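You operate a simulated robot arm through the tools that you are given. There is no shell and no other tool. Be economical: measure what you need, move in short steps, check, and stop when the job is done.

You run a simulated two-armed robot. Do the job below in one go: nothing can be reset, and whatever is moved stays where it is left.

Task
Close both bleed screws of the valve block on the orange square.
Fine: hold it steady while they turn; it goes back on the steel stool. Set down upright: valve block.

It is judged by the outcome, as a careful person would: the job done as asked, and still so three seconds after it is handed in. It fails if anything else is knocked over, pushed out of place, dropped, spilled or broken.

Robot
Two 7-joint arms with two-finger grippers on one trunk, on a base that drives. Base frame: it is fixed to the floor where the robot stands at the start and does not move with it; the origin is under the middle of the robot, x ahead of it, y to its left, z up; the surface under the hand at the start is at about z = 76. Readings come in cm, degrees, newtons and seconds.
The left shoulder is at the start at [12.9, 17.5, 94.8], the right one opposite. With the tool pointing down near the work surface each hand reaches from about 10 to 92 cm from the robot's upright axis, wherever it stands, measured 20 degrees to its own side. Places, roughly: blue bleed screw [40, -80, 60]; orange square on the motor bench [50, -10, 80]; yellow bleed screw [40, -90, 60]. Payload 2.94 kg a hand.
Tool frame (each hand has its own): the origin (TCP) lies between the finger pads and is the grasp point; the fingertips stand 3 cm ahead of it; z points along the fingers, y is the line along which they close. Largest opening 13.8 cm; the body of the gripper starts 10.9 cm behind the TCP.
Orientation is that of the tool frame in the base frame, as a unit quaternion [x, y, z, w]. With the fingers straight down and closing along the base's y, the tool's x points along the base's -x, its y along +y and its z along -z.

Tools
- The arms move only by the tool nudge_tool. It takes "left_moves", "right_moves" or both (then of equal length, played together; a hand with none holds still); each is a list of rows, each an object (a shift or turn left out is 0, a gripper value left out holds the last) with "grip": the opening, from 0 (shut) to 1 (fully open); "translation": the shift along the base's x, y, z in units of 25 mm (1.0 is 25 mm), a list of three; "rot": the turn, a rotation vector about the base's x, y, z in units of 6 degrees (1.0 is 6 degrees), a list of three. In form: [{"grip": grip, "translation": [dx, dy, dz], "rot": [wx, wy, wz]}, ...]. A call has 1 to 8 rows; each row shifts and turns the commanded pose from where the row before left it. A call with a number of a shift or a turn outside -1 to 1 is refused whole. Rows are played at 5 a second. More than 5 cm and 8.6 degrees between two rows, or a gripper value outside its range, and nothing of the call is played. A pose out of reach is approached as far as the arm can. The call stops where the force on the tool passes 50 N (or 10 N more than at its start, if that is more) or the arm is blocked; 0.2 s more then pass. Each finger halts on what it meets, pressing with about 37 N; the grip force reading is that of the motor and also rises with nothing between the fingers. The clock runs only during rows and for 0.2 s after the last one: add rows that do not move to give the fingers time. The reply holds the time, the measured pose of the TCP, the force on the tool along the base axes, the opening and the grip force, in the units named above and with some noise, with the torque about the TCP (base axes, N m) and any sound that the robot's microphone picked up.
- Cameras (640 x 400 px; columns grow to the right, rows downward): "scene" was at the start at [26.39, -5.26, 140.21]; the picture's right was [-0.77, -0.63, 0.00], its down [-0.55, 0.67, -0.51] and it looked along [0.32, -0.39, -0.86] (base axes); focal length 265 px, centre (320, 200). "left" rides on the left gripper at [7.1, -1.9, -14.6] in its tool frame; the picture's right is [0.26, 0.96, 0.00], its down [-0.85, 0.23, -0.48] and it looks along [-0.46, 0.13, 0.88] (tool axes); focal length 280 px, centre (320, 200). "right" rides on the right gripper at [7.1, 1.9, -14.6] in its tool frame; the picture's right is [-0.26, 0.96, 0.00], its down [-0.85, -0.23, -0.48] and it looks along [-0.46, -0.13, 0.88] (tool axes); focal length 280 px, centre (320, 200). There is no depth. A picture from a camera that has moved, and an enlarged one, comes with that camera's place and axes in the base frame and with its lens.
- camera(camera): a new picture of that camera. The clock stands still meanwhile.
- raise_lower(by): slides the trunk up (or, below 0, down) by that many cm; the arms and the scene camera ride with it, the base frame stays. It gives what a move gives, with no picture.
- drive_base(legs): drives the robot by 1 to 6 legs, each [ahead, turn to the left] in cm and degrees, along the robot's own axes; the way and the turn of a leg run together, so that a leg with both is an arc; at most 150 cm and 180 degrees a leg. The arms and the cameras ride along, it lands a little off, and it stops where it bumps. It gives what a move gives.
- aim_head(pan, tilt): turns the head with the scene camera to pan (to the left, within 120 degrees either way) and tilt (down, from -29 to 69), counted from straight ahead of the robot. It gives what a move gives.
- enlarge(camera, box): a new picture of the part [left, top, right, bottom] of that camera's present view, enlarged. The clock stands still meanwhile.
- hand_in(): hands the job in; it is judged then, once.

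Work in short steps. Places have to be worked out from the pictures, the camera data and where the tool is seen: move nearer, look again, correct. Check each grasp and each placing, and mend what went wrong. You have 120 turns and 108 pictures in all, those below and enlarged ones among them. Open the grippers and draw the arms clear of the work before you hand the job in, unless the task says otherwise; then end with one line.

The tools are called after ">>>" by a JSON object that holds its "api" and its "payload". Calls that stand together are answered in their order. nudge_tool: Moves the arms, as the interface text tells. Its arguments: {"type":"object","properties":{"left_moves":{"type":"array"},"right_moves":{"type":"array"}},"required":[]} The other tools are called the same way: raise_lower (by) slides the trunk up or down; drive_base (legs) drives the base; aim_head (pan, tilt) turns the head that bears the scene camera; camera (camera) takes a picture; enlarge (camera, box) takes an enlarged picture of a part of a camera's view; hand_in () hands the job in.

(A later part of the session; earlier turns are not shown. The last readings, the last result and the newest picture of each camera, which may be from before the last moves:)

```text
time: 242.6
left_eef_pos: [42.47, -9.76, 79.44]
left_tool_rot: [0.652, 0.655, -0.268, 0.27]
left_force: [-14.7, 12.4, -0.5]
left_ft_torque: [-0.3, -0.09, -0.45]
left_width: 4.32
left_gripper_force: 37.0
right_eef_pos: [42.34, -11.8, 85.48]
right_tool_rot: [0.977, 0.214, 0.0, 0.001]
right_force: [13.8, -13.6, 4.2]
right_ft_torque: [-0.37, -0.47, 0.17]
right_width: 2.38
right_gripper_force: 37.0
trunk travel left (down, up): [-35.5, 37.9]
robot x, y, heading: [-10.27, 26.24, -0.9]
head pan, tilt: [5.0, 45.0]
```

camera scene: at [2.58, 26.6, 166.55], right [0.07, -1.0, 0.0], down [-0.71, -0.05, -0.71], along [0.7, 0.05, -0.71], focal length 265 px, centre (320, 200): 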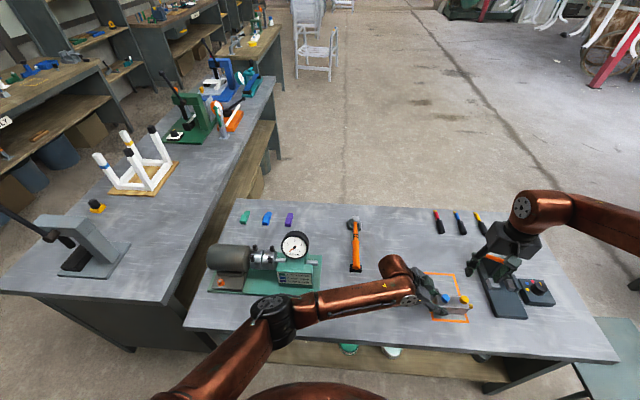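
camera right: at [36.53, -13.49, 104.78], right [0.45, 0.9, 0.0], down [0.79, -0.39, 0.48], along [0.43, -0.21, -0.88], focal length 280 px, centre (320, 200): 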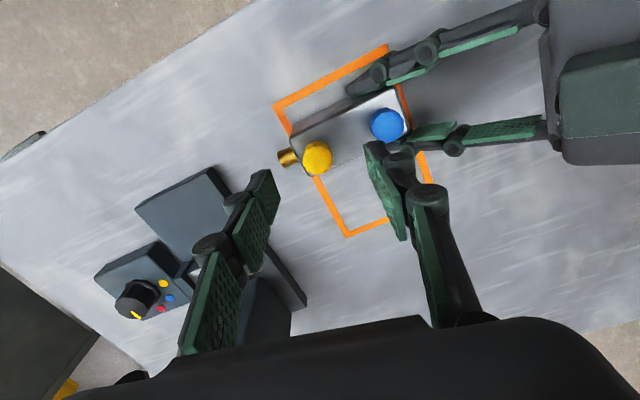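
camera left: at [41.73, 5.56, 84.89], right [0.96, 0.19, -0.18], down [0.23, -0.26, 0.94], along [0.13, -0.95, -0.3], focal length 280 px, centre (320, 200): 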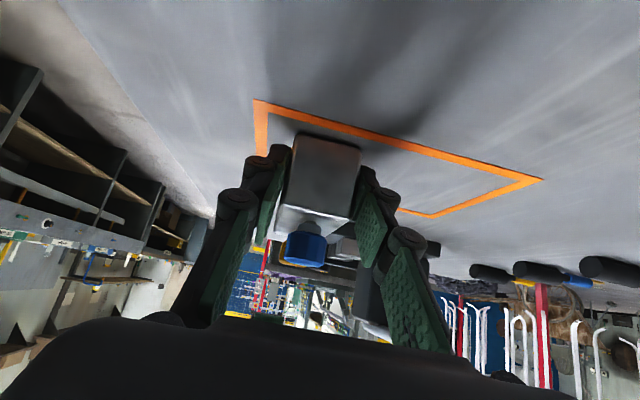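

Torque jumped to 0.4 at once and stayed: the blue is seated. I go up, back to the yellow and verify it with a short extra turn.

>>> {"api": "nudge_tool", "payload": {"right_moves": [{"grip": 0.3}, {"grip": 0.3}, {"translation": [0, 0, 0.8]}, {"translation": [0, 0, 0.8]}, {"translation": [0, 0, 0.4], "rot": [0, 0, 1]}, {"rot": [0, 0, 1]}, {"rot": [0, 0, 1]}, {"rot": [0, 0, 1]}]}}

>>> {"api": "nudge_tool", "payload": {"right_moves": [{"rot": [0, 0, 1]}, {"rot": [0, 0, 1]}, {"rot": [0, 0, 1]}, {"rot": [0, 0, 1]}, {"translation": [0, -0.8, 0], "rot": [0, 0, 1]}, {"translation": [0, -0.8, 0], "rot": [0, 0, 1]}, {"translation": [0, -0.7, 0], "rot": [0, 0, 1]}, {"rot": [0, 0, 1]}]}}

>>> {"api": "nudge_tool", "payload": {"right_moves": [{"rot": [0, 0, 1]}, {"rot": [0, 0, 1]}, {"translation": [0, 0, -0.7]}, {"translation": [0, 0, -0.6]}, {}]}}

>>> {"api": "enlarge", "payload": {"camera": "right", "box": [220, 80, 460, 230]}}

```text
time: 244.4
left_eef_pos: [42.58, -9.87, 79.52]
left_tool_rot: [0.653, 0.655, -0.269, 0.271]
left_force: [0.4, 0.2, -2.6]
left_ft_torque: [0.11, 0.0, 0.04]
left_width: 4.31
left_gripper_force: 37.0
right_eef_pos: [42.39, -11.68, 90.33]
right_tool_rot: [0.911, 0.413, 0.001, 0.001]
right_force: [0.6, 0.6, 1.0]
right_ft_torque: [0.02, -0.01, -0.03]
right_width: 4.15
right_gripper_force: 0.1
trunk travel left (down, up): [-35.5, 37.9]
robot x, y, heading: [-10.28, 26.35, -0.4]
head pan, tilt: [5.0, 45.0]
```

```text
time: 246.2
left_eef_pos: [42.59, -9.86, 79.5]
left_tool_rot: [0.653, 0.654, -0.269, 0.271]
left_force: [-0.1, 0.5, -1.8]
left_ft_torque: [0.07, -0.01, 0.02]
left_width: 4.33
left_gripper_force: 36.8
right_eef_pos: [42.48, -17.48, 90.45]
right_tool_rot: [0.664, 0.748, 0.0, 0.0]
right_force: [-0.3, -0.2, 0.0]
right_ft_torque: [0.0, -0.03, 0.02]
right_width: 4.13
right_gripper_force: 0.0
trunk travel left (down, up): [-35.5, 37.9]
robot x, y, heading: [-10.51, 26.16, -0.5]
head pan, tilt: [5.0, 45.0]
```

```text
time: 247.4
left_eef_pos: [42.6, -9.86, 79.64]
left_tool_rot: [0.653, 0.654, -0.269, 0.271]
left_force: [0.5, -1.0, -2.4]
left_ft_torque: [0.11, 0.02, 0.0]
left_width: 4.33
left_gripper_force: 37.4
right_eef_pos: [42.47, -17.69, 87.25]
right_tool_rot: [0.582, 0.813, 0.001, 0.002]
right_force: [0.3, -0.2, 0.6]
right_ft_torque: [0.03, 0.02, 0.0]
right_width: 4.16
right_gripper_force: 0.1
trunk travel left (down, up): [-35.5, 37.9]
robot x, y, heading: [-9.89, 26.17, -0.8]
head pan, tilt: [5.0, 45.0]
```

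```text
2.67 times, centred on (340, 155) of right
camera zoom: at [41.89, -10.23, 101.81], right [1.0, 0.06, 0.0], down [0.05, -0.88, 0.48], along [0.03, -0.47, -0.88], focal length 748 px, centre (267, 320)
```

zoom: 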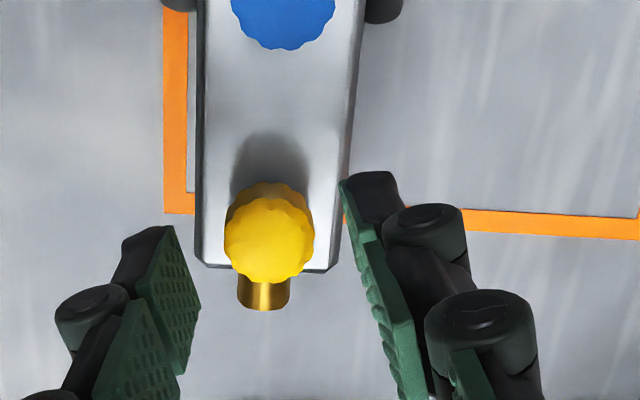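

Centred. I lower, grip and apply a short 30° closing turn as a check.

>>> {"api": "nudge_tool", "payload": {"right_moves": [{"translation": [0, 0, -0.7]}, {"grip": 0.05}, {"grip": 0.05}, {"grip": 0.05}, {"rot": [0, 0, -1]}, {"rot": [0, 0, -1]}, {"rot": [0, 0, -1]}]}}

>>> {"api": "nudge_tool", "payload": {"right_moves": [{"rot": [0, 0, -1]}, {"rot": [0, 0, -1]}]}}

```text
time: 249.0
left_eef_pos: [42.55, -9.95, 79.6]
left_tool_rot: [0.652, 0.655, -0.269, 0.271]
left_force: [-5.0, -0.7, -1.7]
left_ft_torque: [0.11, -0.11, -0.69]
left_width: 4.34
left_gripper_force: 36.9
right_eef_pos: [42.45, -17.53, 85.45]
right_tool_rot: [0.703, 0.711, 0.002, 0.002]
right_force: [4.1, 1.2, -0.5]
right_ft_torque: [0.06, -0.09, 0.28]
right_width: 2.4
right_gripper_force: 37.0
trunk travel left (down, up): [-35.5, 37.9]
robot x, y, heading: [-10.28, 26.46, -0.6]
head pan, tilt: [5.0, 45.0]
```

```text
time: 249.6
left_eef_pos: [42.39, -9.97, 79.52]
left_tool_rot: [0.653, 0.654, -0.27, 0.271]
left_force: [-10.8, -1.1, 1.5]
left_ft_torque: [-0.25, -0.23, -0.88]
left_width: 4.33
left_gripper_force: 37.2
right_eef_pos: [42.46, -17.47, 85.4]
right_tool_rot: [0.773, 0.634, 0.002, 0.002]
right_force: [9.9, 1.4, -0.8]
right_ft_torque: [0.06, -0.34, 0.13]
right_width: 2.35
right_gripper_force: 36.5
trunk travel left (down, up): [-35.5, 37.9]
robot x, y, heading: [-10.31, 26.33, -0.4]
head pan, tilt: [5.0, 45.0]
```

Ambiguous (0.28, then 0.13). I turn a little more to see if it resists.

>>> {"api": "nudge_tool", "payload": {"right_moves": [{"rot": [0, 0, -1]}, {"rot": [0, 0, -1]}]}}

>>> {"api": "nudge_tool", "payload": {"right_moves": [{"rot": [0, 0, -1]}, {"rot": [0, 0, -1]}]}}

>>> {"api": "enlarge", "payload": {"camera": "right", "box": [260, 100, 380, 175]}}

>>> {"api": "nudge_tool", "payload": {"right_moves": [{"rot": [0, 0, -1]}]}}

>>> {"api": "enlarge", "payload": {"camera": "right", "box": [260, 100, 380, 175]}}

```text
time: 250.2
left_eef_pos: [42.48, -10.02, 79.51]
left_tool_rot: [0.652, 0.654, -0.27, 0.271]
left_force: [-11.3, 0.3, 0.6]
left_ft_torque: [-0.15, -0.4, -1.31]
left_width: 4.33
left_gripper_force: 37.2
right_eef_pos: [42.48, -17.42, 85.4]
right_tool_rot: [0.835, 0.55, 0.001, 0.002]
right_force: [10.2, 0.1, -1.1]
right_ft_torque: [-0.02, -0.32, 0.48]
right_width: 2.35
right_gripper_force: 36.9
trunk travel left (down, up): [-35.5, 37.9]
robot x, y, heading: [-10.18, 26.29, -0.7]
head pan, tilt: [5.0, 45.0]
```

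```text
time: 250.8
left_eef_pos: [42.57, -9.8, 79.58]
left_tool_rot: [0.653, 0.654, -0.269, 0.271]
left_force: [-16.0, 4.2, 1.1]
left_ft_torque: [-0.36, -0.41, -1.46]
left_width: 4.35
left_gripper_force: 36.8
right_eef_pos: [42.51, -17.54, 85.43]
right_tool_rot: [0.889, 0.459, 0.002, 0.002]
right_force: [15.3, -4.7, -1.2]
right_ft_torque: [-0.11, -0.48, 0.31]
right_width: 2.38
right_gripper_force: 36.1
trunk travel left (down, up): [-35.5, 37.9]
robot x, y, heading: [-9.85, 25.68, -0.8]
head pan, tilt: [5.0, 45.0]
```

```text
5.33 times, centred on (320, 138) of right
camera zoom: at [48.05, -12.81, 100.12], right [0.63, -0.77, 0.0], down [-0.68, -0.56, 0.47], along [-0.36, -0.3, -0.88], focal length 1495 px, centre (320, 533)
```

zoom: 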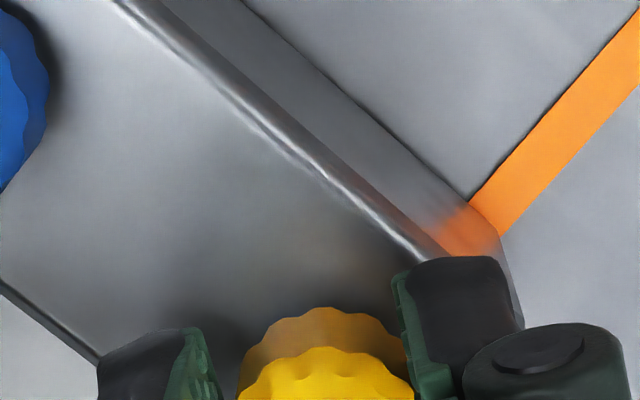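

```text
time: 251.2
left_eef_pos: [42.51, -9.85, 79.49]
left_tool_rot: [0.652, 0.655, -0.269, 0.271]
left_force: [-17.0, 6.1, 1.6]
left_ft_torque: [-0.43, -0.38, -1.51]
left_width: 4.38
left_gripper_force: 37.4
right_eef_pos: [42.44, -17.53, 85.39]
right_tool_rot: [0.912, 0.411, 0.001, 0.003]
right_force: [17.6, -7.5, 0.2]
right_ft_torque: [-0.08, -0.56, 0.21]
right_width: 2.35
right_gripper_force: 37.3
trunk travel left (down, up): [-35.5, 37.9]
robot x, y, heading: [-10.04, 26.27, -0.6]
head pan, tilt: [5.0, 45.0]
```

```text
5.33 times, centred on (320, 138) of right
camera zoom: at [48.49, -13.42, 100.15], right [0.55, -0.83, 0.0], down [-0.74, -0.48, 0.47], along [-0.39, -0.27, -0.88], focal length 1495 px, centre (320, 533)
```

zoom: 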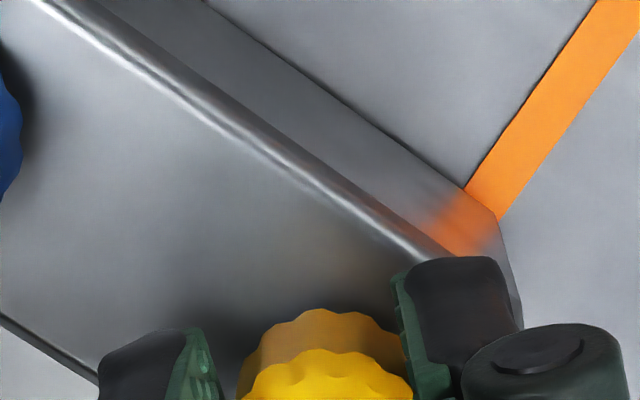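

Resistance of 0.2–0.48 N·m with stick-slip, against 0.03–0.1 when turning freely: both screws are closed. Now I lift the right hand, yaw it to −90° and bring it down over the block's middle to take it vertically, with the left still holding.

>>> {"api": "nudge_tool", "payload": {"right_moves": [{"grip": 0.3}, {"grip": 0.3}, {"translation": [0, 0, 0.9]}, {"translation": [0, 0, 0.9]}, {"translation": [0, 0, 0.9], "rot": [0, 0, 1]}, {"rot": [0, 0, 1], "grip": 0.6}, {"rot": [0, 0, 1]}, {"translation": [0, 0.4, 0], "rot": [0, 0, 1]}]}}

>>> {"api": "nudge_tool", "payload": {"right_moves": [{"translation": [0, 0.4, 0], "rot": [0, 0, 1]}, {"translation": [0, 0.33, 0], "rot": [0, 0, 1]}, {"rot": [0, 0, 0.95]}, {"translation": [0, 0, -0.8]}, {}]}}

>>> {"api": "camera", "payload": {"camera": "right"}}

```text
time: 253.0
left_eef_pos: [42.52, -9.9, 79.43]
left_tool_rot: [0.652, 0.654, -0.27, 0.271]
left_force: [-0.1, -0.2, -1.4]
left_ft_torque: [0.12, -0.02, 0.03]
left_width: 4.32
left_gripper_force: 37.0
right_eef_pos: [42.48, -16.28, 92.19]
right_tool_rot: [0.805, 0.594, 0.001, 0.001]
right_force: [-0.2, 1.0, 0.5]
right_ft_torque: [-0.04, -0.01, -0.01]
right_width: 8.27
right_gripper_force: 0.0
trunk travel left (down, up): [-35.5, 37.9]
robot x, y, heading: [-10.24, 26.06, -0.7]
head pan, tilt: [5.0, 45.0]
```

```text
time: 254.2
left_eef_pos: [42.53, -9.75, 79.65]
left_tool_rot: [0.652, 0.655, -0.268, 0.271]
left_force: [-0.1, 0.6, -2.5]
left_ft_torque: [0.11, 0.01, 0.02]
left_width: 4.34
left_gripper_force: 36.9
right_eef_pos: [42.56, -14.64, 90.23]
right_tool_rot: [0.704, 0.71, 0.001, 0.001]
right_force: [0.0, 0.6, 0.1]
right_ft_torque: [-0.02, -0.01, 0.02]
right_width: 8.28
right_gripper_force: 0.0
trunk travel left (down, up): [-35.5, 37.9]
robot x, y, heading: [-9.84, 26.02, -0.5]
head pan, tilt: [5.0, 45.0]
```

```text
20 pictures are left
camera right: at [44.26, -7.5, 104.9], right [0.97, -0.25, 0.0], down [-0.23, -0.85, 0.48], along [-0.12, -0.46, -0.88], focal length 280 px, centre (320, 200)
```

right: 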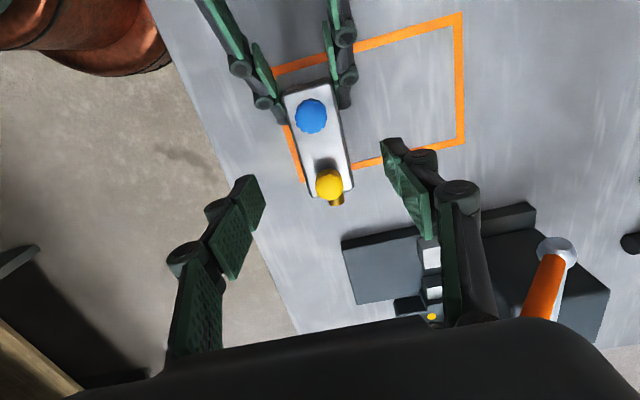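

Well aligned. I descend to z≈80.6 and close the right hand on the block.

>>> {"api": "nudge_tool", "payload": {"right_moves": [{"translation": [0, -0.03, -1]}, {"translation": [0, 0, -1]}, {"translation": [0, 0, -1]}, {"translation": [0, 0, -0.85]}, {}]}}

>>> {"api": "nudge_tool", "payload": {"right_moves": [{"grip": 0.35}, {"grip": 0.1}, {"grip": 0.1}, {"grip": 0.1}, {"grip": 0.1}, {"grip": 0.1}]}}

```text
time: 255.4
left_eef_pos: [42.61, -9.83, 79.54]
left_tool_rot: [0.653, 0.654, -0.269, 0.27]
left_force: [1.1, 0.6, -1.9]
left_ft_torque: [0.12, 0.0, 0.01]
left_width: 4.33
left_gripper_force: 36.7
right_eef_pos: [40.72, -15.2, 82.13]
right_tool_rot: [0.704, 0.71, 0.001, 0.001]
right_force: [0.4, -0.4, -0.4]
right_ft_torque: [0.0, 0.0, -0.02]
right_width: 8.28
right_gripper_force: 0.1
right hand out of reach, approached as far as the arm can: row 3, 4
trunk travel left (down, up): [-35.5, 37.9]
robot x, y, heading: [-9.72, 26.1, -0.5]
head pan, tilt: [5.0, 45.0]
```

```text
time: 256.8
left_eef_pos: [41.88, -10.1, 79.51]
left_tool_rot: [0.653, 0.653, -0.272, 0.268]
left_force: [-47.3, 10.1, -2.5]
left_ft_torque: [-0.05, 0.02, -1.66]
left_width: 4.39
left_gripper_force: 37.2
right_eef_pos: [41.56, -15.23, 82.69]
right_tool_rot: [0.706, 0.708, 0.01, 0.009]
right_force: [45.8, -9.9, 6.1]
right_ft_torque: [0.18, -1.31, -0.8]
right_width: 4.49
right_gripper_force: 24.0
trunk travel left (down, up): [-35.5, 37.9]
robot x, y, heading: [-10.09, 25.78, -0.5]
head pan, tilt: [5.0, 45.0]
```

The right hand is at its low-reach limit here, so its grip is shallow and side-loaded. I open the right, raise it, and instead release and withdraw the left so the trunk can be lowered.

>>> {"api": "nudge_tool", "payload": {"right_moves": [{"grip": 0.6}, {"grip": 0.6}, {"grip": 0.6}, {"translation": [0, 0, 0.8]}, {"translation": [0, 0, 0.8]}, {"translation": [0, 0, 0.8]}]}}

>>> {"api": "nudge_tool", "payload": {"left_moves": [{"grip": 0.4}, {"grip": 0.6}, {"grip": 0.6}, {"translation": [0, 0.7, 0.7]}, {"translation": [0, 0.7, 0.7]}, {"translation": [0, 0.7, 0.7]}, {"translation": [0, 0.7, 0.7]}, {"translation": [0, 0.3, 1]}]}}

>>> {"api": "nudge_tool", "payload": {"left_moves": [{"translation": [-0.5, 0.5, 1]}, {"translation": [-0.5, 0.5, 1]}, {"translation": [-0.8, 0.5, 1]}, {"translation": [-0.8, 0.5, 1]}, {"translation": [-0.8, 0.5, 1]}, {"translation": [-0.8, 0.5, 1]}, {"translation": [-0.8, 0.5, 1]}, {"translation": [-0.8, 0.5, 0.5]}]}}

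>>> {"api": "camera", "payload": {"camera": "scene"}}

```text
time: 258.2
left_eef_pos: [42.66, -9.82, 79.63]
left_tool_rot: [0.652, 0.655, -0.268, 0.272]
left_force: [0.1, -0.4, -1.6]
left_ft_torque: [0.14, -0.03, 0.02]
left_width: 4.32
left_gripper_force: 37.2
right_eef_pos: [40.61, -15.14, 88.3]
right_tool_rot: [0.704, 0.711, 0.001, 0.001]
right_force: [0.4, 0.0, -1.1]
right_ft_torque: [-0.01, -0.03, 0.0]
right_width: 8.27
right_gripper_force: 0.1
trunk travel left (down, up): [-35.5, 37.9]
robot x, y, heading: [-10.47, 26.27, -0.4]
head pan, tilt: [5.0, 45.0]
```

```text
time: 260.0
left_eef_pos: [42.55, -1.96, 88.91]
left_tool_rot: [0.653, 0.654, -0.269, 0.271]
left_force: [-0.7, -1.1, 0.5]
left_ft_torque: [0.01, -0.01, 0.02]
left_width: 8.31
left_gripper_force: 0.1
right_eef_pos: [40.75, -15.26, 88.38]
right_tool_rot: [0.704, 0.71, 0.001, 0.0]
right_force: [0.2, -0.5, 0.1]
right_ft_torque: [0.01, 0.01, -0.02]
right_width: 8.29
right_gripper_force: 0.1
trunk travel left (down, up): [-35.5, 37.9]
robot x, y, heading: [-10.11, 26.06, -0.5]
head pan, tilt: [5.0, 45.0]
```

```text
time: 261.8
left_eef_pos: [27.9, 7.95, 107.96]
left_tool_rot: [0.653, 0.654, -0.269, 0.271]
left_force: [0.2, 0.9, -0.5]
left_ft_torque: [0.0, -0.02, -0.01]
left_width: 8.24
left_gripper_force: 0.1
right_eef_pos: [40.67, -15.22, 88.44]
right_tool_rot: [0.705, 0.709, 0.001, 0.001]
right_force: [-0.5, -0.2, 0.6]
right_ft_torque: [-0.03, -0.01, 0.0]
right_width: 8.3
right_gripper_force: 0.2
trunk travel left (down, up): [-35.5, 37.9]
robot x, y, heading: [-9.88, 26.24, -0.8]
head pan, tilt: [5.0, 45.0]
```

```text
19 pictures are left
camera scene: at [2.53, 26.7, 166.55], right [0.07, -1.0, 0.0], down [-0.71, -0.05, -0.71], along [0.71, 0.05, -0.71], focal length 265 px, centre (320, 200)
```

scene: 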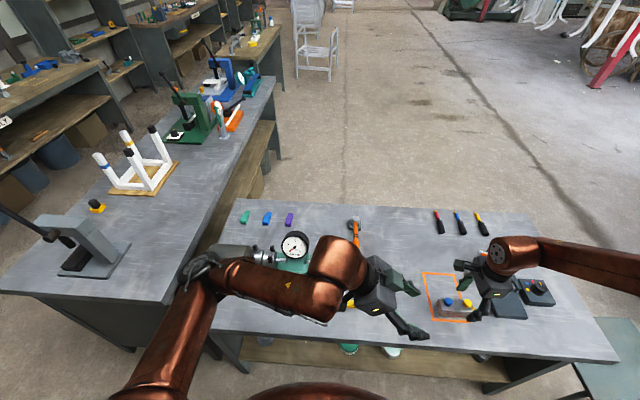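

Both hands are free of the block. I raise the right hand, lower the trunk by 12 cm, and re-approach the block with the right.

>>> {"api": "nudge_tool", "payload": {"right_moves": [{"translation": [0, 0, 1]}, {"translation": [0, 0, 1]}, {"translation": [0, 0, 1]}, {"translation": [0, 0, 1]}, {"translation": [0, 0, 1]}]}}

>>> {"api": "raise_lower", "payload": {"by": -12}}

>>> {"api": "nudge_tool", "payload": {"right_moves": [{"translation": [0.4, 0.1, -0.3]}, {"translation": [0.4, 0.1, -0.3]}, {}]}}

>>> {"api": "camera", "payload": {"camera": "right"}}

```text
time: 263.0
left_eef_pos: [27.87, 7.88, 107.97]
left_tool_rot: [0.652, 0.655, -0.268, 0.272]
left_force: [-0.1, -0.5, 0.0]
left_ft_torque: [0.03, -0.03, 0.02]
left_width: 8.31
left_gripper_force: 0.1
right_eef_pos: [40.53, -15.22, 100.99]
right_tool_rot: [0.705, 0.709, 0.001, 0.0]
right_force: [-0.4, -0.4, 0.4]
right_ft_torque: [-0.01, -0.02, -0.01]
right_width: 8.28
right_gripper_force: 0.1
trunk travel left (down, up): [-35.5, 37.9]
robot x, y, heading: [-9.92, 25.93, -0.6]
head pan, tilt: [5.0, 45.0]
```

```text
time: 264.5
left_eef_pos: [28.15, 7.83, 95.96]
left_tool_rot: [0.652, 0.654, -0.269, 0.272]
left_force: [-0.3, 0.7, 0.0]
left_ft_torque: [0.02, -0.03, 0.02]
left_width: 8.27
left_gripper_force: 0.0
right_eef_pos: [40.63, -15.3, 88.94]
right_tool_rot: [0.705, 0.71, 0.001, 0.001]
right_force: [-0.3, -0.7, 0.7]
right_ft_torque: [0.0, -0.04, -0.02]
right_width: 8.3
right_gripper_force: 0.0
trunk travel left (down, up): [-23.5, 49.9]
robot x, y, heading: [-10.1, 26.24, -0.8]
head pan, tilt: [5.0, 45.0]
```

```text
time: 265.3
left_eef_pos: [28.07, 7.82, 95.96]
left_tool_rot: [0.653, 0.654, -0.269, 0.271]
left_force: [-0.4, 0.0, 1.0]
left_ft_torque: [0.01, 0.04, -0.02]
left_width: 8.28
left_gripper_force: 0.1
right_eef_pos: [42.78, -14.79, 87.21]
right_tool_rot: [0.704, 0.71, 0.001, 0.001]
right_force: [0.5, 1.0, -0.2]
right_ft_torque: [0.02, 0.0, 0.0]
right_width: 8.29
right_gripper_force: 0.1
trunk travel left (down, up): [-23.5, 49.9]
robot x, y, heading: [-10.32, 26.21, -0.5]
head pan, tilt: [5.0, 45.0]
```

```text
18 pictures are left
camera right: at [44.56, -7.7, 101.95], right [0.97, -0.25, 0.0], down [-0.23, -0.85, 0.48], along [-0.12, -0.46, -0.88], focal length 280 px, centre (320, 200)
```

right: 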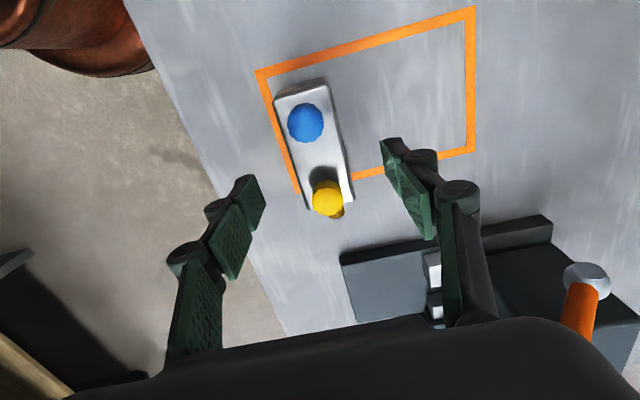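

The right hand is over the block with good reach. I descend and grip.

>>> {"api": "nudge_tool", "payload": {"right_moves": [{"translation": [0, 0, -0.9]}, {"translation": [0, 0, -0.9]}, {"translation": [0, 0, -0.85]}, {}, {"grip": 0.35}, {"grip": 0.1}, {"grip": 0.1}, {"grip": 0.1}]}}

>>> {"api": "nudge_tool", "payload": {"right_moves": [{"grip": 0.05}, {"grip": 0.05}, {"grip": 0.05}]}}

```text
time: 267.1
left_eef_pos: [28.13, 7.95, 95.78]
left_tool_rot: [0.653, 0.654, -0.269, 0.271]
left_force: [-0.3, 0.3, -0.1]
left_ft_torque: [-0.01, 0.02, -0.01]
left_width: 8.29
left_gripper_force: 0.1
right_eef_pos: [42.88, -14.9, 80.43]
right_tool_rot: [0.705, 0.709, 0.002, 0.001]
right_force: [-0.6, -0.3, 0.5]
right_ft_torque: [-0.01, 0.02, -0.01]
right_width: 4.33
right_gripper_force: 36.8
trunk travel left (down, up): [-23.5, 49.9]
robot x, y, heading: [-10.02, 26.18, -0.7]
head pan, tilt: [5.0, 45.0]
```

```text
time: 267.9
left_eef_pos: [28.17, 7.82, 95.79]
left_tool_rot: [0.652, 0.655, -0.268, 0.272]
left_force: [0.2, 0.1, 0.0]
left_ft_torque: [0.0, -0.01, 0.02]
left_width: 8.29
left_gripper_force: 0.0
right_eef_pos: [42.74, -14.88, 80.66]
right_tool_rot: [0.705, 0.709, 0.001, 0.002]
right_force: [0.2, -0.5, -0.6]
right_ft_torque: [-0.04, 0.03, -0.06]
right_width: 4.31
right_gripper_force: 37.4
trunk travel left (down, up): [-23.5, 49.9]
robot x, y, heading: [-10.31, 26.62, -0.5]
head pan, tilt: [5.0, 45.0]
```

Block firmly held by the right hand. I lift with the trunk, and tuck the left arm back to its own side so it will be off the bench when I lower at the stool.

>>> {"api": "raise_lower", "payload": {"by": 27}}

>>> {"api": "nudge_tool", "payload": {"left_moves": [{"translation": [-0.6, 0.9, 0.3]}, {"translation": [-0.6, 0.9, 0.3]}, {"translation": [-0.6, 0.9, 0.3]}, {"translation": [-0.6, 0.9, 0.3]}, {"translation": [-0.6, 0.9, 0.3]}, {"translation": [-0.6, 0.9, 0.3]}, {"translation": [-0.6, 0.9, 0.3]}, {"translation": [-0.6, 0.9, 0.3]}]}}

>>> {"api": "nudge_tool", "payload": {"left_moves": [{"translation": [0, 0.9, 0]}, {"translation": [0, 0.9, 0]}, {"translation": [0, 0.9, 0]}, {"translation": [0, 0.9, 0]}, {"translation": [0, 0.9, 0]}, {"translation": [0, 0.9, 0]}]}}

>>> {"api": "camera", "payload": {"camera": "scene"}}

```text
time: 270.6
left_eef_pos: [28.26, 7.93, 122.88]
left_tool_rot: [0.653, 0.654, -0.27, 0.27]
left_force: [0.2, 0.2, -0.4]
left_ft_torque: [-0.01, 0.0, -0.01]
left_width: 8.25
left_gripper_force: 0.1
right_eef_pos: [42.87, -14.91, 107.71]
right_tool_rot: [0.704, 0.71, 0.001, 0.001]
right_force: [-0.8, 0.0, -1.9]
right_ft_torque: [-0.03, 0.04, 0.0]
right_width: 4.3
right_gripper_force: 37.2
trunk travel left (down, up): [-50.5, 22.9]
robot x, y, heading: [-9.63, 26.24, -0.6]
head pan, tilt: [5.0, 45.0]
```

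```text
time: 272.4
left_eef_pos: [23.66, 14.62, 125.11]
left_tool_rot: [0.652, 0.655, -0.269, 0.271]
left_force: [-0.6, 0.2, 0.1]
left_ft_torque: [0.02, 0.0, -0.03]
left_width: 8.3
left_gripper_force: 0.1
left hand out of reach, approached as far as the arm can: row 4, 5, 6, 7, 8
right_eef_pos: [42.86, -14.72, 107.65]
right_tool_rot: [0.705, 0.709, 0.001, 0.001]
right_force: [0.0, -0.2, -2.6]
right_ft_torque: [-0.04, -0.01, 0.01]
right_width: 4.32
right_gripper_force: 36.7
trunk travel left (down, up): [-50.5, 22.9]
robot x, y, heading: [-10.23, 26.4, -0.7]
head pan, tilt: [5.0, 45.0]
```

```text
time: 273.8
left_eef_pos: [23.63, 14.7, 125.09]
left_tool_rot: [0.653, 0.654, -0.268, 0.272]
left_force: [-0.4, -0.4, 0.2]
left_ft_torque: [-0.01, 0.0, -0.02]
left_width: 8.26
left_gripper_force: 0.2
left hand out of reach, approached as far as the arm can: row 1, 2, 3, 4, 5, 6
right_eef_pos: [42.67, -14.88, 107.64]
right_tool_rot: [0.705, 0.709, 0.001, 0.001]
right_force: [-0.3, 1.2, -3.0]
right_ft_torque: [0.0, 0.01, 0.0]
right_width: 4.32
right_gripper_force: 36.9
trunk travel left (down, up): [-50.5, 22.9]
robot x, y, heading: [-10.15, 26.14, -0.7]
head pan, tilt: [5.0, 45.0]
```

```text
17 pictures are left
camera scene: at [-2.42, 26.7, 181.56], right [0.07, -1.0, 0.0], down [-0.71, -0.05, -0.71], along [0.7, 0.05, -0.71], focal length 265 px, centre (320, 200)
```

scene: 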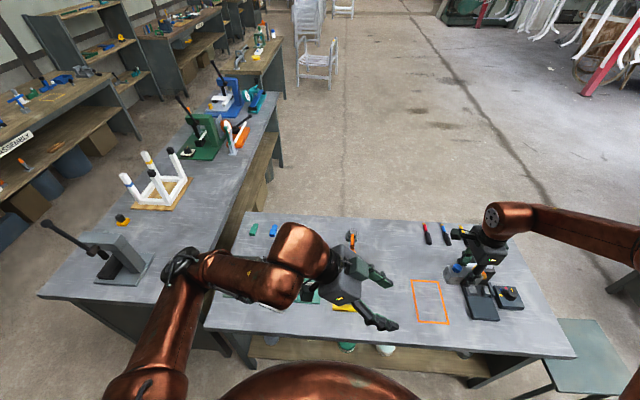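

The left arm needs its tool straightened to tuck. I undo its pitch and yaw it back while moving outward.

>>> {"api": "nudge_tool", "payload": {"left_moves": [{"translation": [0, 0, 0.2], "rot": [0.94, 0, 0]}, {"translation": [0, 0, 0.2], "rot": [0.94, 0, 0]}, {"translation": [0, 0.2, 0.2], "rot": [0.94, 0, 0]}, {"translation": [0, 0.2, 0], "rot": [0.94, 0, 0]}, {"translation": [0, 0.2, 0], "rot": [0.94, 0, 0]}, {"translation": [0, 0.2, 0], "rot": [0.94, 0, 0]}, {"translation": [0, 0.2, 0], "rot": [0.94, 0, 0]}, {"translation": [0, 0.2, 0], "rot": [0.94, 0, 0]}]}}

>>> {"api": "nudge_tool", "payload": {"left_moves": [{"translation": [-0.3, 0.6, 0], "rot": [0, 0, 1]}, {"translation": [-0.3, 0.6, 0], "rot": [0, 0, 1]}, {"translation": [-0.3, 0.6, 0], "rot": [0, 0, 1]}, {"translation": [-0.3, 0.6, 0], "rot": [0, 0, 1]}, {"translation": [-0.3, 0.6, 0], "rot": [0, 0, 1]}, {"translation": [-0.3, 0.6, 0], "rot": [0, 0, 1]}, {"translation": [-0.3, 0.6, 0], "rot": [0, 0, 1]}, {"translation": [-0.3, 0.6, 0], "rot": [0, 0, 1]}]}}

>>> {"api": "nudge_tool", "payload": {"left_moves": [{"translation": [-0.3, 0.8, 0], "rot": [0, 0, 1]}, {"translation": [-0.3, 0.8, 0], "rot": [0, 0, 1]}, {"translation": [-0.3, 0.8, 0], "rot": [0, 0, 1]}, {"translation": [-0.3, 0.8, 0], "rot": [0, 0, 1]}, {"translation": [0, 0.8, 0], "rot": [0, 0, 1]}, {"translation": [0, 0.8, 0], "rot": [0, 0, 1]}, {"translation": [0, 0.8, 0]}, {"translation": [0, 0.8, 0]}]}}

>>> {"api": "camera", "payload": {"camera": "scene"}}

```text
time: 275.6
left_eef_pos: [23.64, 17.58, 126.57]
left_tool_rot: [0.707, 0.708, 0.004, -0.001]
left_force: [0.6, 0.2, 0.2]
left_ft_torque: [0.0, 0.0, -0.04]
left_width: 8.28
left_gripper_force: 0.1
right_eef_pos: [43.02, -14.76, 107.67]
right_tool_rot: [0.704, 0.71, 0.001, 0.002]
right_force: [-0.6, -0.1, -2.7]
right_ft_torque: [0.0, -0.03, 0.0]
right_width: 4.31
right_gripper_force: 36.9
trunk travel left (down, up): [-50.5, 22.9]
robot x, y, heading: [-10.12, 26.43, -0.7]
head pan, tilt: [5.0, 45.0]
```

```text
time: 277.4
left_eef_pos: [17.7, 29.76, 126.58]
left_tool_rot: [0.357, 0.934, 0.002, -0.001]
left_force: [-1.0, 0.4, -1.0]
left_ft_torque: [0.02, -0.02, 0.0]
left_width: 8.28
left_gripper_force: 0.0
right_eef_pos: [42.82, -14.68, 107.82]
right_tool_rot: [0.705, 0.71, 0.001, 0.001]
right_force: [0.6, 0.6, -1.8]
right_ft_torque: [-0.01, 0.04, -0.02]
right_width: 4.31
right_gripper_force: 36.4
trunk travel left (down, up): [-50.5, 22.9]
robot x, y, heading: [-10.25, 26.36, -0.5]
head pan, tilt: [5.0, 45.0]
```

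```text
time: 279.2
left_eef_pos: [16.38, 31.31, 127.16]
left_tool_rot: [0.314, 0.949, 0.007, -0.005]
left_force: [0.5, 0.9, -0.4]
left_ft_torque: [0.02, -0.03, 0.01]
left_width: 8.31
left_gripper_force: 0.1
left hand out of reach, approached as far as the arm can: row 1, 2, 3, 4, 5, 6, 7, 8
right_eef_pos: [42.7, -14.86, 107.71]
right_tool_rot: [0.704, 0.71, 0.001, 0.001]
right_force: [-0.3, -0.1, -1.6]
right_ft_torque: [0.03, -0.02, -0.01]
right_width: 4.32
right_gripper_force: 36.6
trunk travel left (down, up): [-50.5, 22.9]
robot x, y, heading: [-9.56, 26.3, -0.7]
head pan, tilt: [5.0, 45.0]
```

```text
16 pictures are left
camera scene: at [-2.47, 26.64, 181.56], right [0.07, -1.0, 0.0], down [-0.71, -0.05, -0.71], along [0.71, 0.05, -0.71], focal length 265 px, centre (320, 200)
```

scene: 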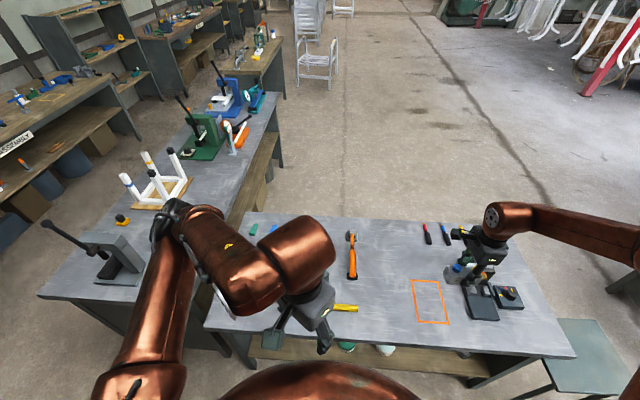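

Good: the left arm is compact. Now I drive to the equivalent spot in front of the stool (same relative geometry, shifted 69 cm in −y) and look.

>>> {"api": "drive_base", "payload": {"legs": [[0, -92], [69, 0], [0, 92]]}}

>>> {"api": "aim_head", "payload": {"pan": -25, "tilt": 50}}

>>> {"api": "camera", "payload": {"camera": "scene"}}

>>> {"api": "camera", "payload": {"camera": "right"}}

```text
time: 290.8
left_eef_pos: [13.0, -36.73, 127.11]
left_tool_rot: [0.308, 0.951, 0.006, -0.005]
left_force: [-0.4, 0.0, 0.2]
left_ft_torque: [-0.01, 0.02, -0.01]
left_width: 8.29
left_gripper_force: 0.2
right_eef_pos: [40.04, -82.52, 107.73]
right_tool_rot: [0.7, 0.714, 0.002, 0.001]
right_force: [-0.6, 0.0, -2.4]
right_ft_torque: [0.02, 0.02, -0.01]
right_width: 4.32
right_gripper_force: 37.1
trunk travel left (down, up): [-50.5, 22.9]
robot x, y, heading: [-13.47, -42.16, -0.3]
head pan, tilt: [5.0, 45.0]
```

```text
time: 291.8
left_eef_pos: [12.99, -36.82, 127.04]
left_tool_rot: [0.308, 0.951, 0.006, -0.004]
left_force: [0.6, -0.2, 0.1]
left_ft_torque: [-0.01, 0.03, 0.01]
left_width: 8.3
left_gripper_force: 0.0
right_eef_pos: [39.83, -82.51, 107.78]
right_tool_rot: [0.7, 0.714, 0.001, 0.001]
right_force: [-0.6, -0.3, -2.4]
right_ft_torque: [0.01, 0.01, -0.01]
right_width: 4.34
right_gripper_force: 37.0
trunk travel left (down, up): [-50.5, 22.9]
robot x, y, heading: [-12.94, -42.39, 0.0]
head pan, tilt: [-25.0, 50.0]
```

```text
15 pictures are left
camera scene: at [-6.81, -45.53, 180.87], right [-0.42, -0.91, 0.0], down [-0.69, 0.32, -0.64], along [0.58, -0.27, -0.77], focal length 265 px, centre (320, 200)
```

scene: 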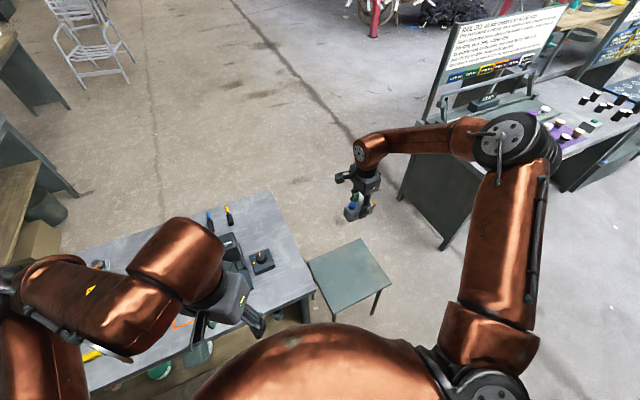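

```text
14 pictures are left
camera right: at [41.64, -75.39, 122.37], right [0.97, -0.24, 0.0], down [-0.22, -0.85, 0.48], along [-0.11, -0.46, -0.88], focal length 280 px, centre (320, 200)
```

right: 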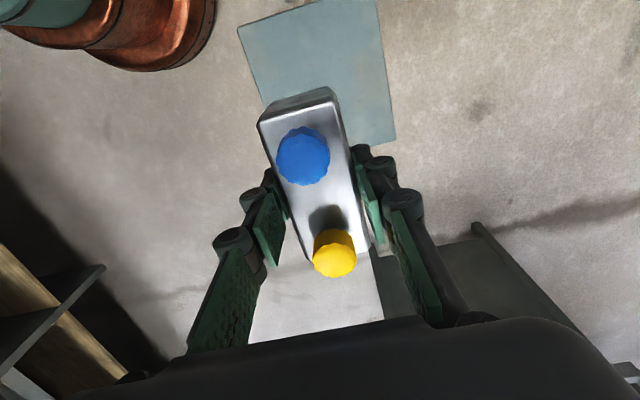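

Everything arrived well. There is a sign on the console; I read it while checking the stool position.

>>> {"api": "enlarge", "payload": {"camera": "scene", "box": [430, 5, 570, 95]}}

```text
4.44 times, centred on (500, 50) of scene
camera zoom: at [-6.81, -45.53, 180.87], right [-0.42, -0.91, 0.0], down [-0.69, 0.32, -0.64], along [0.58, -0.27, -0.77], focal length 1178 px, centre (-480, 867)
```

zoom: 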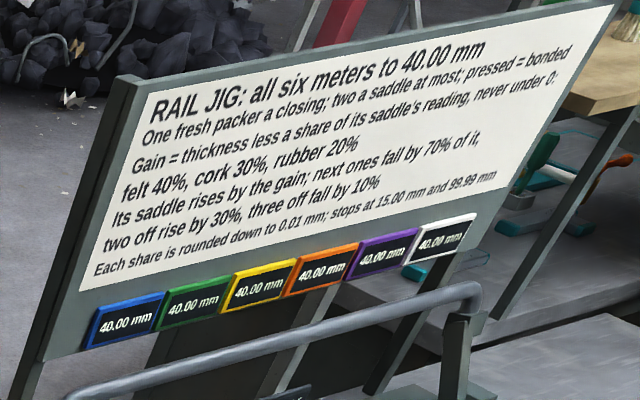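

That sign is for another job. The stool spans about x 22–54, y −66…−100 and the block hangs over its middle. I lower the trunk 40 cm.

>>> {"api": "raise_lower", "payload": {"by": -40}}

>>> {"api": "camera", "payload": {"camera": "scene"}}

>>> {"api": "camera", "payload": {"camera": "right"}}

```text
time: 295.6
left_eef_pos: [20.91, -36.67, 79.71]
left_tool_rot: [0.305, 0.939, -0.041, -0.154]
left_force: [0.8, -0.6, -0.2]
left_ft_torque: [0.01, -0.01, 0.0]
left_width: 8.27
left_gripper_force: 0.0
right_eef_pos: [40.05, -82.51, 67.68]
right_tool_rot: [0.7, 0.714, 0.001, 0.001]
right_force: [0.3, -0.3, -2.2]
right_ft_torque: [-0.05, 0.03, 0.0]
right_width: 4.33
right_gripper_force: 36.8
trunk travel left (down, up): [-10.5, 62.9]
robot x, y, heading: [-13.3, -42.17, -0.0]
head pan, tilt: [-25.0, 50.0]
```

```text
12 pictures are left
camera scene: at [17.76, -45.58, 139.12], right [-0.42, -0.91, 0.0], down [-0.69, 0.33, -0.64], along [0.58, -0.27, -0.77], focal length 265 px, centre (320, 200)
```

scene: 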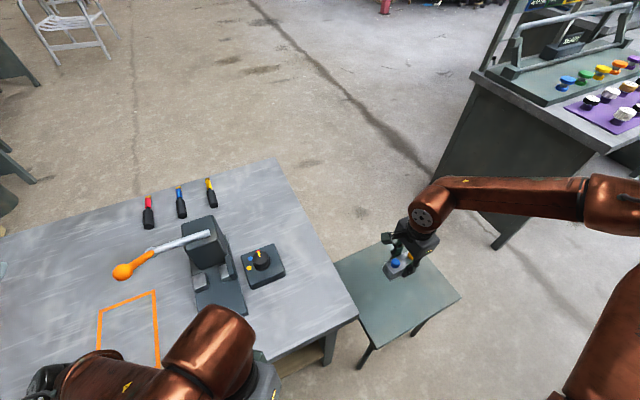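

```text
11 pictures are left
camera right: at [41.62, -75.39, 82.39], right [0.97, -0.24, 0.0], down [-0.22, -0.85, 0.48], along [-0.11, -0.46, -0.88], focal length 280 px, centre (320, 200)
```

right: 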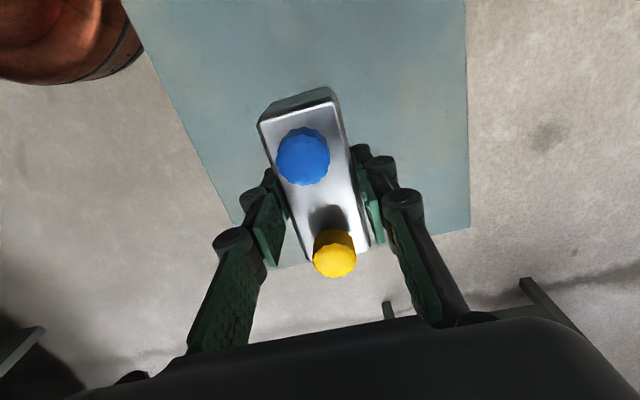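

The block hangs level over the stool's middle. The left hand shifted a bit with the lowering, so I raise and pull it back, then lower the trunk 7 cm more.

>>> {"api": "nudge_tool", "payload": {"left_moves": [{"translation": [-0.5, 0, 0.8]}, {"translation": [-0.5, 0, 0.8]}, {"translation": [-0.3, 0, 0.8]}, {"translation": [0, 0, 0.8]}, {"translation": [0, 0, 0.8]}]}}

>>> {"api": "raise_lower", "payload": {"by": -7}}

>>> {"api": "nudge_tool", "payload": {"right_moves": [{"translation": [0, 0, -0.4]}, {"translation": [0, 0, -0.3]}, {}]}}

```text
time: 296.8
left_eef_pos: [17.5, -36.88, 89.68]
left_tool_rot: [0.304, 0.939, -0.042, -0.155]
left_force: [-0.6, 0.3, 0.3]
left_ft_torque: [0.0, -0.04, 0.03]
left_width: 8.29
left_gripper_force: 0.2
right_eef_pos: [39.94, -82.53, 67.72]
right_tool_rot: [0.701, 0.714, 0.002, 0.0]
right_force: [-0.4, -0.3, -2.6]
right_ft_torque: [0.0, 0.0, 0.03]
right_width: 4.33
right_gripper_force: 37.7
trunk travel left (down, up): [-10.5, 62.9]
robot x, y, heading: [-12.98, -42.38, 0.1]
head pan, tilt: [-25.0, 50.0]
```

```text
time: 297.9
left_eef_pos: [17.99, -36.78, 82.7]
left_tool_rot: [0.303, 0.939, -0.042, -0.155]
left_force: [4.7, -2.1, -0.1]
left_ft_torque: [-0.05, -0.04, 0.26]
left_width: 8.4
left_gripper_force: 0.0
right_eef_pos: [40.25, -82.43, 60.63]
right_tool_rot: [0.701, 0.714, 0.0, 0.001]
right_force: [-0.3, 0.2, -1.8]
right_ft_torque: [-0.04, -0.02, 0.02]
right_width: 4.33
right_gripper_force: 37.0
trunk travel left (down, up): [-3.5, 69.9]
robot x, y, heading: [-13.63, -42.24, 0.1]
head pan, tilt: [-25.0, 50.0]
```

```text
time: 298.7
left_eef_pos: [17.71, -36.79, 82.69]
left_tool_rot: [0.305, 0.939, -0.041, -0.155]
left_force: [1.7, -0.9, 0.1]
left_ft_torque: [0.01, -0.06, 0.07]
left_width: 8.32
left_gripper_force: 0.0
right_eef_pos: [39.93, -82.58, 58.88]
right_tool_rot: [0.7, 0.714, 0.001, 0.0]
right_force: [-0.3, 0.1, -1.4]
right_ft_torque: [0.02, 0.06, 0.01]
right_width: 4.32
right_gripper_force: 36.9
trunk travel left (down, up): [-3.5, 69.9]
robot x, y, heading: [-13.6, -41.6, -0.0]
head pan, tilt: [-25.0, 50.0]
```

Nearly there (contact expected around 57.2). I go down in small steps.

>>> {"api": "nudge_tool", "payload": {"right_moves": [{"translation": [0, 0, -0.2]}, {"translation": [0, 0, -0.2]}, {}]}}

>>> {"api": "nudge_tool", "payload": {"right_moves": [{"translation": [0, 0, -0.15]}, {}]}}

```text
time: 299.5
left_eef_pos: [17.57, -36.79, 82.76]
left_tool_rot: [0.305, 0.939, -0.041, -0.155]
left_force: [1.7, 0.6, 0.2]
left_ft_torque: [-0.02, -0.04, -0.01]
left_width: 8.3
left_gripper_force: 0.1
right_eef_pos: [39.94, -82.54, 57.95]
right_tool_rot: [0.7, 0.714, 0.001, 0.001]
right_force: [0.8, -0.5, -2.2]
right_ft_torque: [0.01, 0.02, 0.0]
right_width: 4.29
right_gripper_force: 37.2
trunk travel left (down, up): [-3.5, 69.9]
robot x, y, heading: [-13.28, -42.25, -0.0]
head pan, tilt: [-25.0, 50.0]
```

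```text
time: 300.1
left_eef_pos: [17.62, -36.86, 82.73]
left_tool_rot: [0.304, 0.939, -0.042, -0.155]
left_force: [1.8, 1.3, -0.8]
left_ft_torque: [0.01, 0.0, 0.04]
left_width: 8.31
left_gripper_force: 0.0
right_eef_pos: [39.9, -82.54, 57.62]
right_tool_rot: [0.7, 0.714, 0.001, 0.001]
right_force: [0.3, -0.5, -2.7]
right_ft_torque: [0.01, 0.0, -0.01]
right_width: 4.31
right_gripper_force: 37.3
trunk travel left (down, up): [-3.5, 69.9]
robot x, y, heading: [-13.55, -42.28, 0.0]
head pan, tilt: [-25.0, 50.0]
```

>>> {"api": "nudge_tool", "payload": {"right_moves": [{"translation": [0, 0, -0.15]}, {}]}}

>>> {"api": "nudge_tool", "payload": {"right_moves": [{"translation": [0, 0, -0.1]}, {}]}}

```text
time: 300.7
left_eef_pos: [17.67, -36.71, 82.69]
left_tool_rot: [0.304, 0.939, -0.041, -0.155]
left_force: [1.4, -0.4, -0.1]
left_ft_torque: [0.02, -0.03, 0.03]
left_width: 8.32
left_gripper_force: 0.0
right_eef_pos: [40.02, -82.52, 57.2]
right_tool_rot: [0.7, 0.714, 0.001, 0.001]
right_force: [-0.5, 0.0, -1.6]
right_ft_torque: [0.04, -0.01, 0.03]
right_width: 4.31
right_gripper_force: 36.8
trunk travel left (down, up): [-3.5, 69.9]
robot x, y, heading: [-13.09, -42.37, -0.3]
head pan, tilt: [-25.0, 50.0]
```

```text
time: 301.3
left_eef_pos: [17.71, -36.71, 82.67]
left_tool_rot: [0.304, 0.939, -0.043, -0.154]
left_force: [1.6, 0.5, 0.3]
left_ft_torque: [-0.01, 0.01, 0.04]
left_width: 8.31
left_gripper_force: 0.1
right_eef_pos: [40.1, -82.53, 56.93]
right_tool_rot: [0.7, 0.714, 0.001, 0.001]
right_force: [-0.3, 0.1, -1.5]
right_ft_torque: [0.01, 0.03, -0.01]
right_width: 4.36
right_gripper_force: 37.3
trunk travel left (down, up): [-3.5, 69.9]
robot x, y, heading: [-13.68, -42.46, -0.2]
head pan, tilt: [-25.0, 50.0]
```

No contact yet; I continue in small steps.

>>> {"api": "nudge_tool", "payload": {"right_moves": [{"translation": [0, 0, -0.12]}, {}]}}

>>> {"api": "nudge_tool", "payload": {"right_moves": [{"translation": [0, 0, -0.1]}, {}]}}

>>> {"api": "nudge_tool", "payload": {"right_moves": [{"translation": [0, 0, -0.08]}, {}]}}

>>> {"api": "enlarge", "payload": {"camera": "scene", "box": [340, 200, 480, 300]}}

```text
time: 301.9
left_eef_pos: [17.68, -36.8, 82.73]
left_tool_rot: [0.305, 0.939, -0.042, -0.155]
left_force: [2.1, 0.1, 0.4]
left_ft_torque: [0.0, -0.01, 0.03]
left_width: 8.34
left_gripper_force: 0.2
right_eef_pos: [39.94, -82.69, 56.72]
right_tool_rot: [0.701, 0.713, 0.001, 0.001]
right_force: [0.0, 0.6, -2.7]
right_ft_torque: [0.01, -0.01, 0.01]
right_width: 4.32
right_gripper_force: 37.1
trunk travel left (down, up): [-3.5, 69.9]
robot x, y, heading: [-13.49, -42.5, -0.2]
head pan, tilt: [-25.0, 50.0]
```

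```text
time: 302.5
left_eef_pos: [17.67, -36.78, 82.75]
left_tool_rot: [0.304, 0.939, -0.042, -0.154]
left_force: [1.6, 0.2, -0.6]
left_ft_torque: [-0.04, 0.02, 0.09]
left_width: 8.36
left_gripper_force: 0.1
right_eef_pos: [39.87, -82.6, 56.54]
right_tool_rot: [0.701, 0.714, 0.002, 0.002]
right_force: [-2.3, -4.8, 14.2]
right_ft_torque: [0.45, 0.23, 0.12]
right_width: 4.31
right_gripper_force: 37.1
trunk travel left (down, up): [-3.5, 69.9]
robot x, y, heading: [-13.47, -41.99, -0.2]
head pan, tilt: [-25.0, 50.0]
```

```text
time: 303.1
left_eef_pos: [17.56, -36.72, 82.87]
left_tool_rot: [0.304, 0.939, -0.042, -0.154]
left_force: [2.2, 0.8, 0.2]
left_ft_torque: [-0.02, -0.01, 0.03]
left_width: 8.36
left_gripper_force: 0.0
right_eef_pos: [40.01, -82.32, 56.41]
right_tool_rot: [0.7, 0.714, 0.002, 0.002]
right_force: [-4.7, -6.5, 22.2]
right_ft_torque: [-0.21, 0.18, 0.01]
right_width: 4.35
right_gripper_force: 36.7
trunk travel left (down, up): [-3.5, 69.9]
robot x, y, heading: [-13.23, -42.49, -0.0]
head pan, tilt: [-25.0, 50.0]
```

```text
4.00 times, centred on (410, 250) of scene
camera zoom: at [25.07, -45.48, 130.72], right [-0.42, -0.91, 0.0], down [-0.69, 0.32, -0.64], along [0.58, -0.27, -0.77], focal length 1060 px, centre (-40, 0)
```

zoom: 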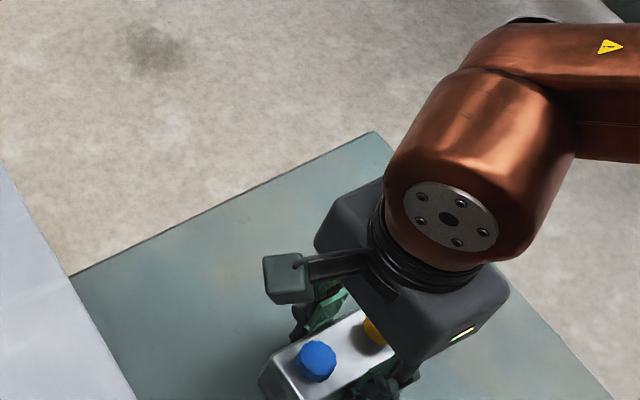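

Contact (22 N): the block stands on the stool. I ease off, open and rise straight up.

>>> {"api": "nudge_tool", "payload": {"right_moves": [{"translation": [0, 0, 0.06]}, {"grip": 0.45}, {"grip": 0.6}, {"grip": 0.6}, {"grip": 0.6}, {}]}}

>>> {"api": "nudge_tool", "payload": {"right_moves": [{"translation": [0, 0, 0.7]}, {"translation": [0, 0, 1]}, {"translation": [0, 0, 1]}, {"translation": [0, 0, 1]}, {"translation": [0, 0, 1]}, {"translation": [0, 0, 1]}]}}

>>> {"api": "camera", "payload": {"camera": "right"}}

>>> {"api": "camera", "payload": {"camera": "scene"}}

```text
time: 304.5
left_eef_pos: [17.66, -36.87, 82.78]
left_tool_rot: [0.304, 0.939, -0.041, -0.155]
left_force: [2.1, 0.6, 0.8]
left_ft_torque: [0.03, -0.04, 0.02]
left_width: 8.35
left_gripper_force: 0.1
right_eef_pos: [40.12, -82.55, 56.46]
right_tool_rot: [0.7, 0.715, 0.002, 0.002]
right_force: [0.0, -0.3, -0.4]
right_ft_torque: [0.01, -0.01, 0.0]
right_width: 8.26
right_gripper_force: 0.1
trunk travel left (down, up): [-3.5, 69.9]
robot x, y, heading: [-13.06, -42.25, -0.0]
head pan, tilt: [-25.0, 50.0]
```

```text
time: 305.9
left_eef_pos: [17.59, -36.86, 82.62]
left_tool_rot: [0.304, 0.939, -0.042, -0.154]
left_force: [1.5, 1.0, -0.9]
left_ft_torque: [-0.01, -0.02, 0.02]
left_width: 8.33
left_gripper_force: 0.0
right_eef_pos: [39.97, -82.52, 70.69]
right_tool_rot: [0.7, 0.714, 0.001, 0.001]
right_force: [0.2, 0.5, 0.1]
right_ft_torque: [-0.01, -0.03, 0.03]
right_width: 8.26
right_gripper_force: 0.0
trunk travel left (down, up): [-3.5, 69.9]
robot x, y, heading: [-13.7, -42.14, 0.3]
head pan, tilt: [-25.0, 50.0]
```

```text
9 pictures are left
camera right: at [41.67, -75.37, 85.42], right [0.97, -0.24, 0.0], down [-0.22, -0.85, 0.48], along [-0.11, -0.46, -0.88], focal length 280 px, centre (320, 200)
```

right: 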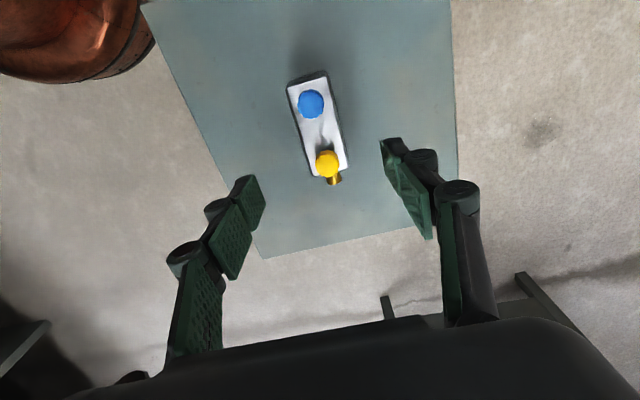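

```text
8 pictures are left
camera scene: at [25.24, -45.57, 130.66], right [-0.42, -0.91, 0.0], down [-0.69, 0.32, -0.64], along [0.58, -0.27, -0.77], focal length 265 px, centre (320, 200)
```

scene: 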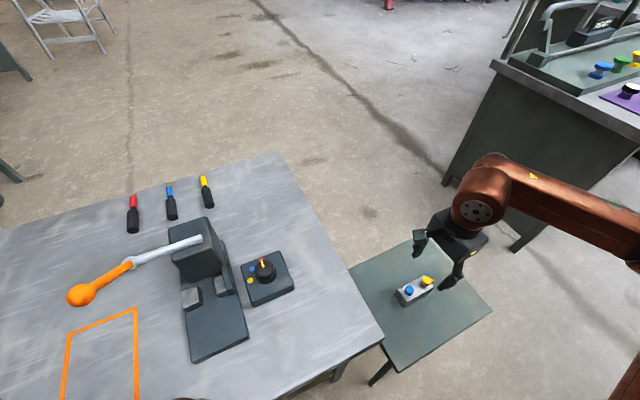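

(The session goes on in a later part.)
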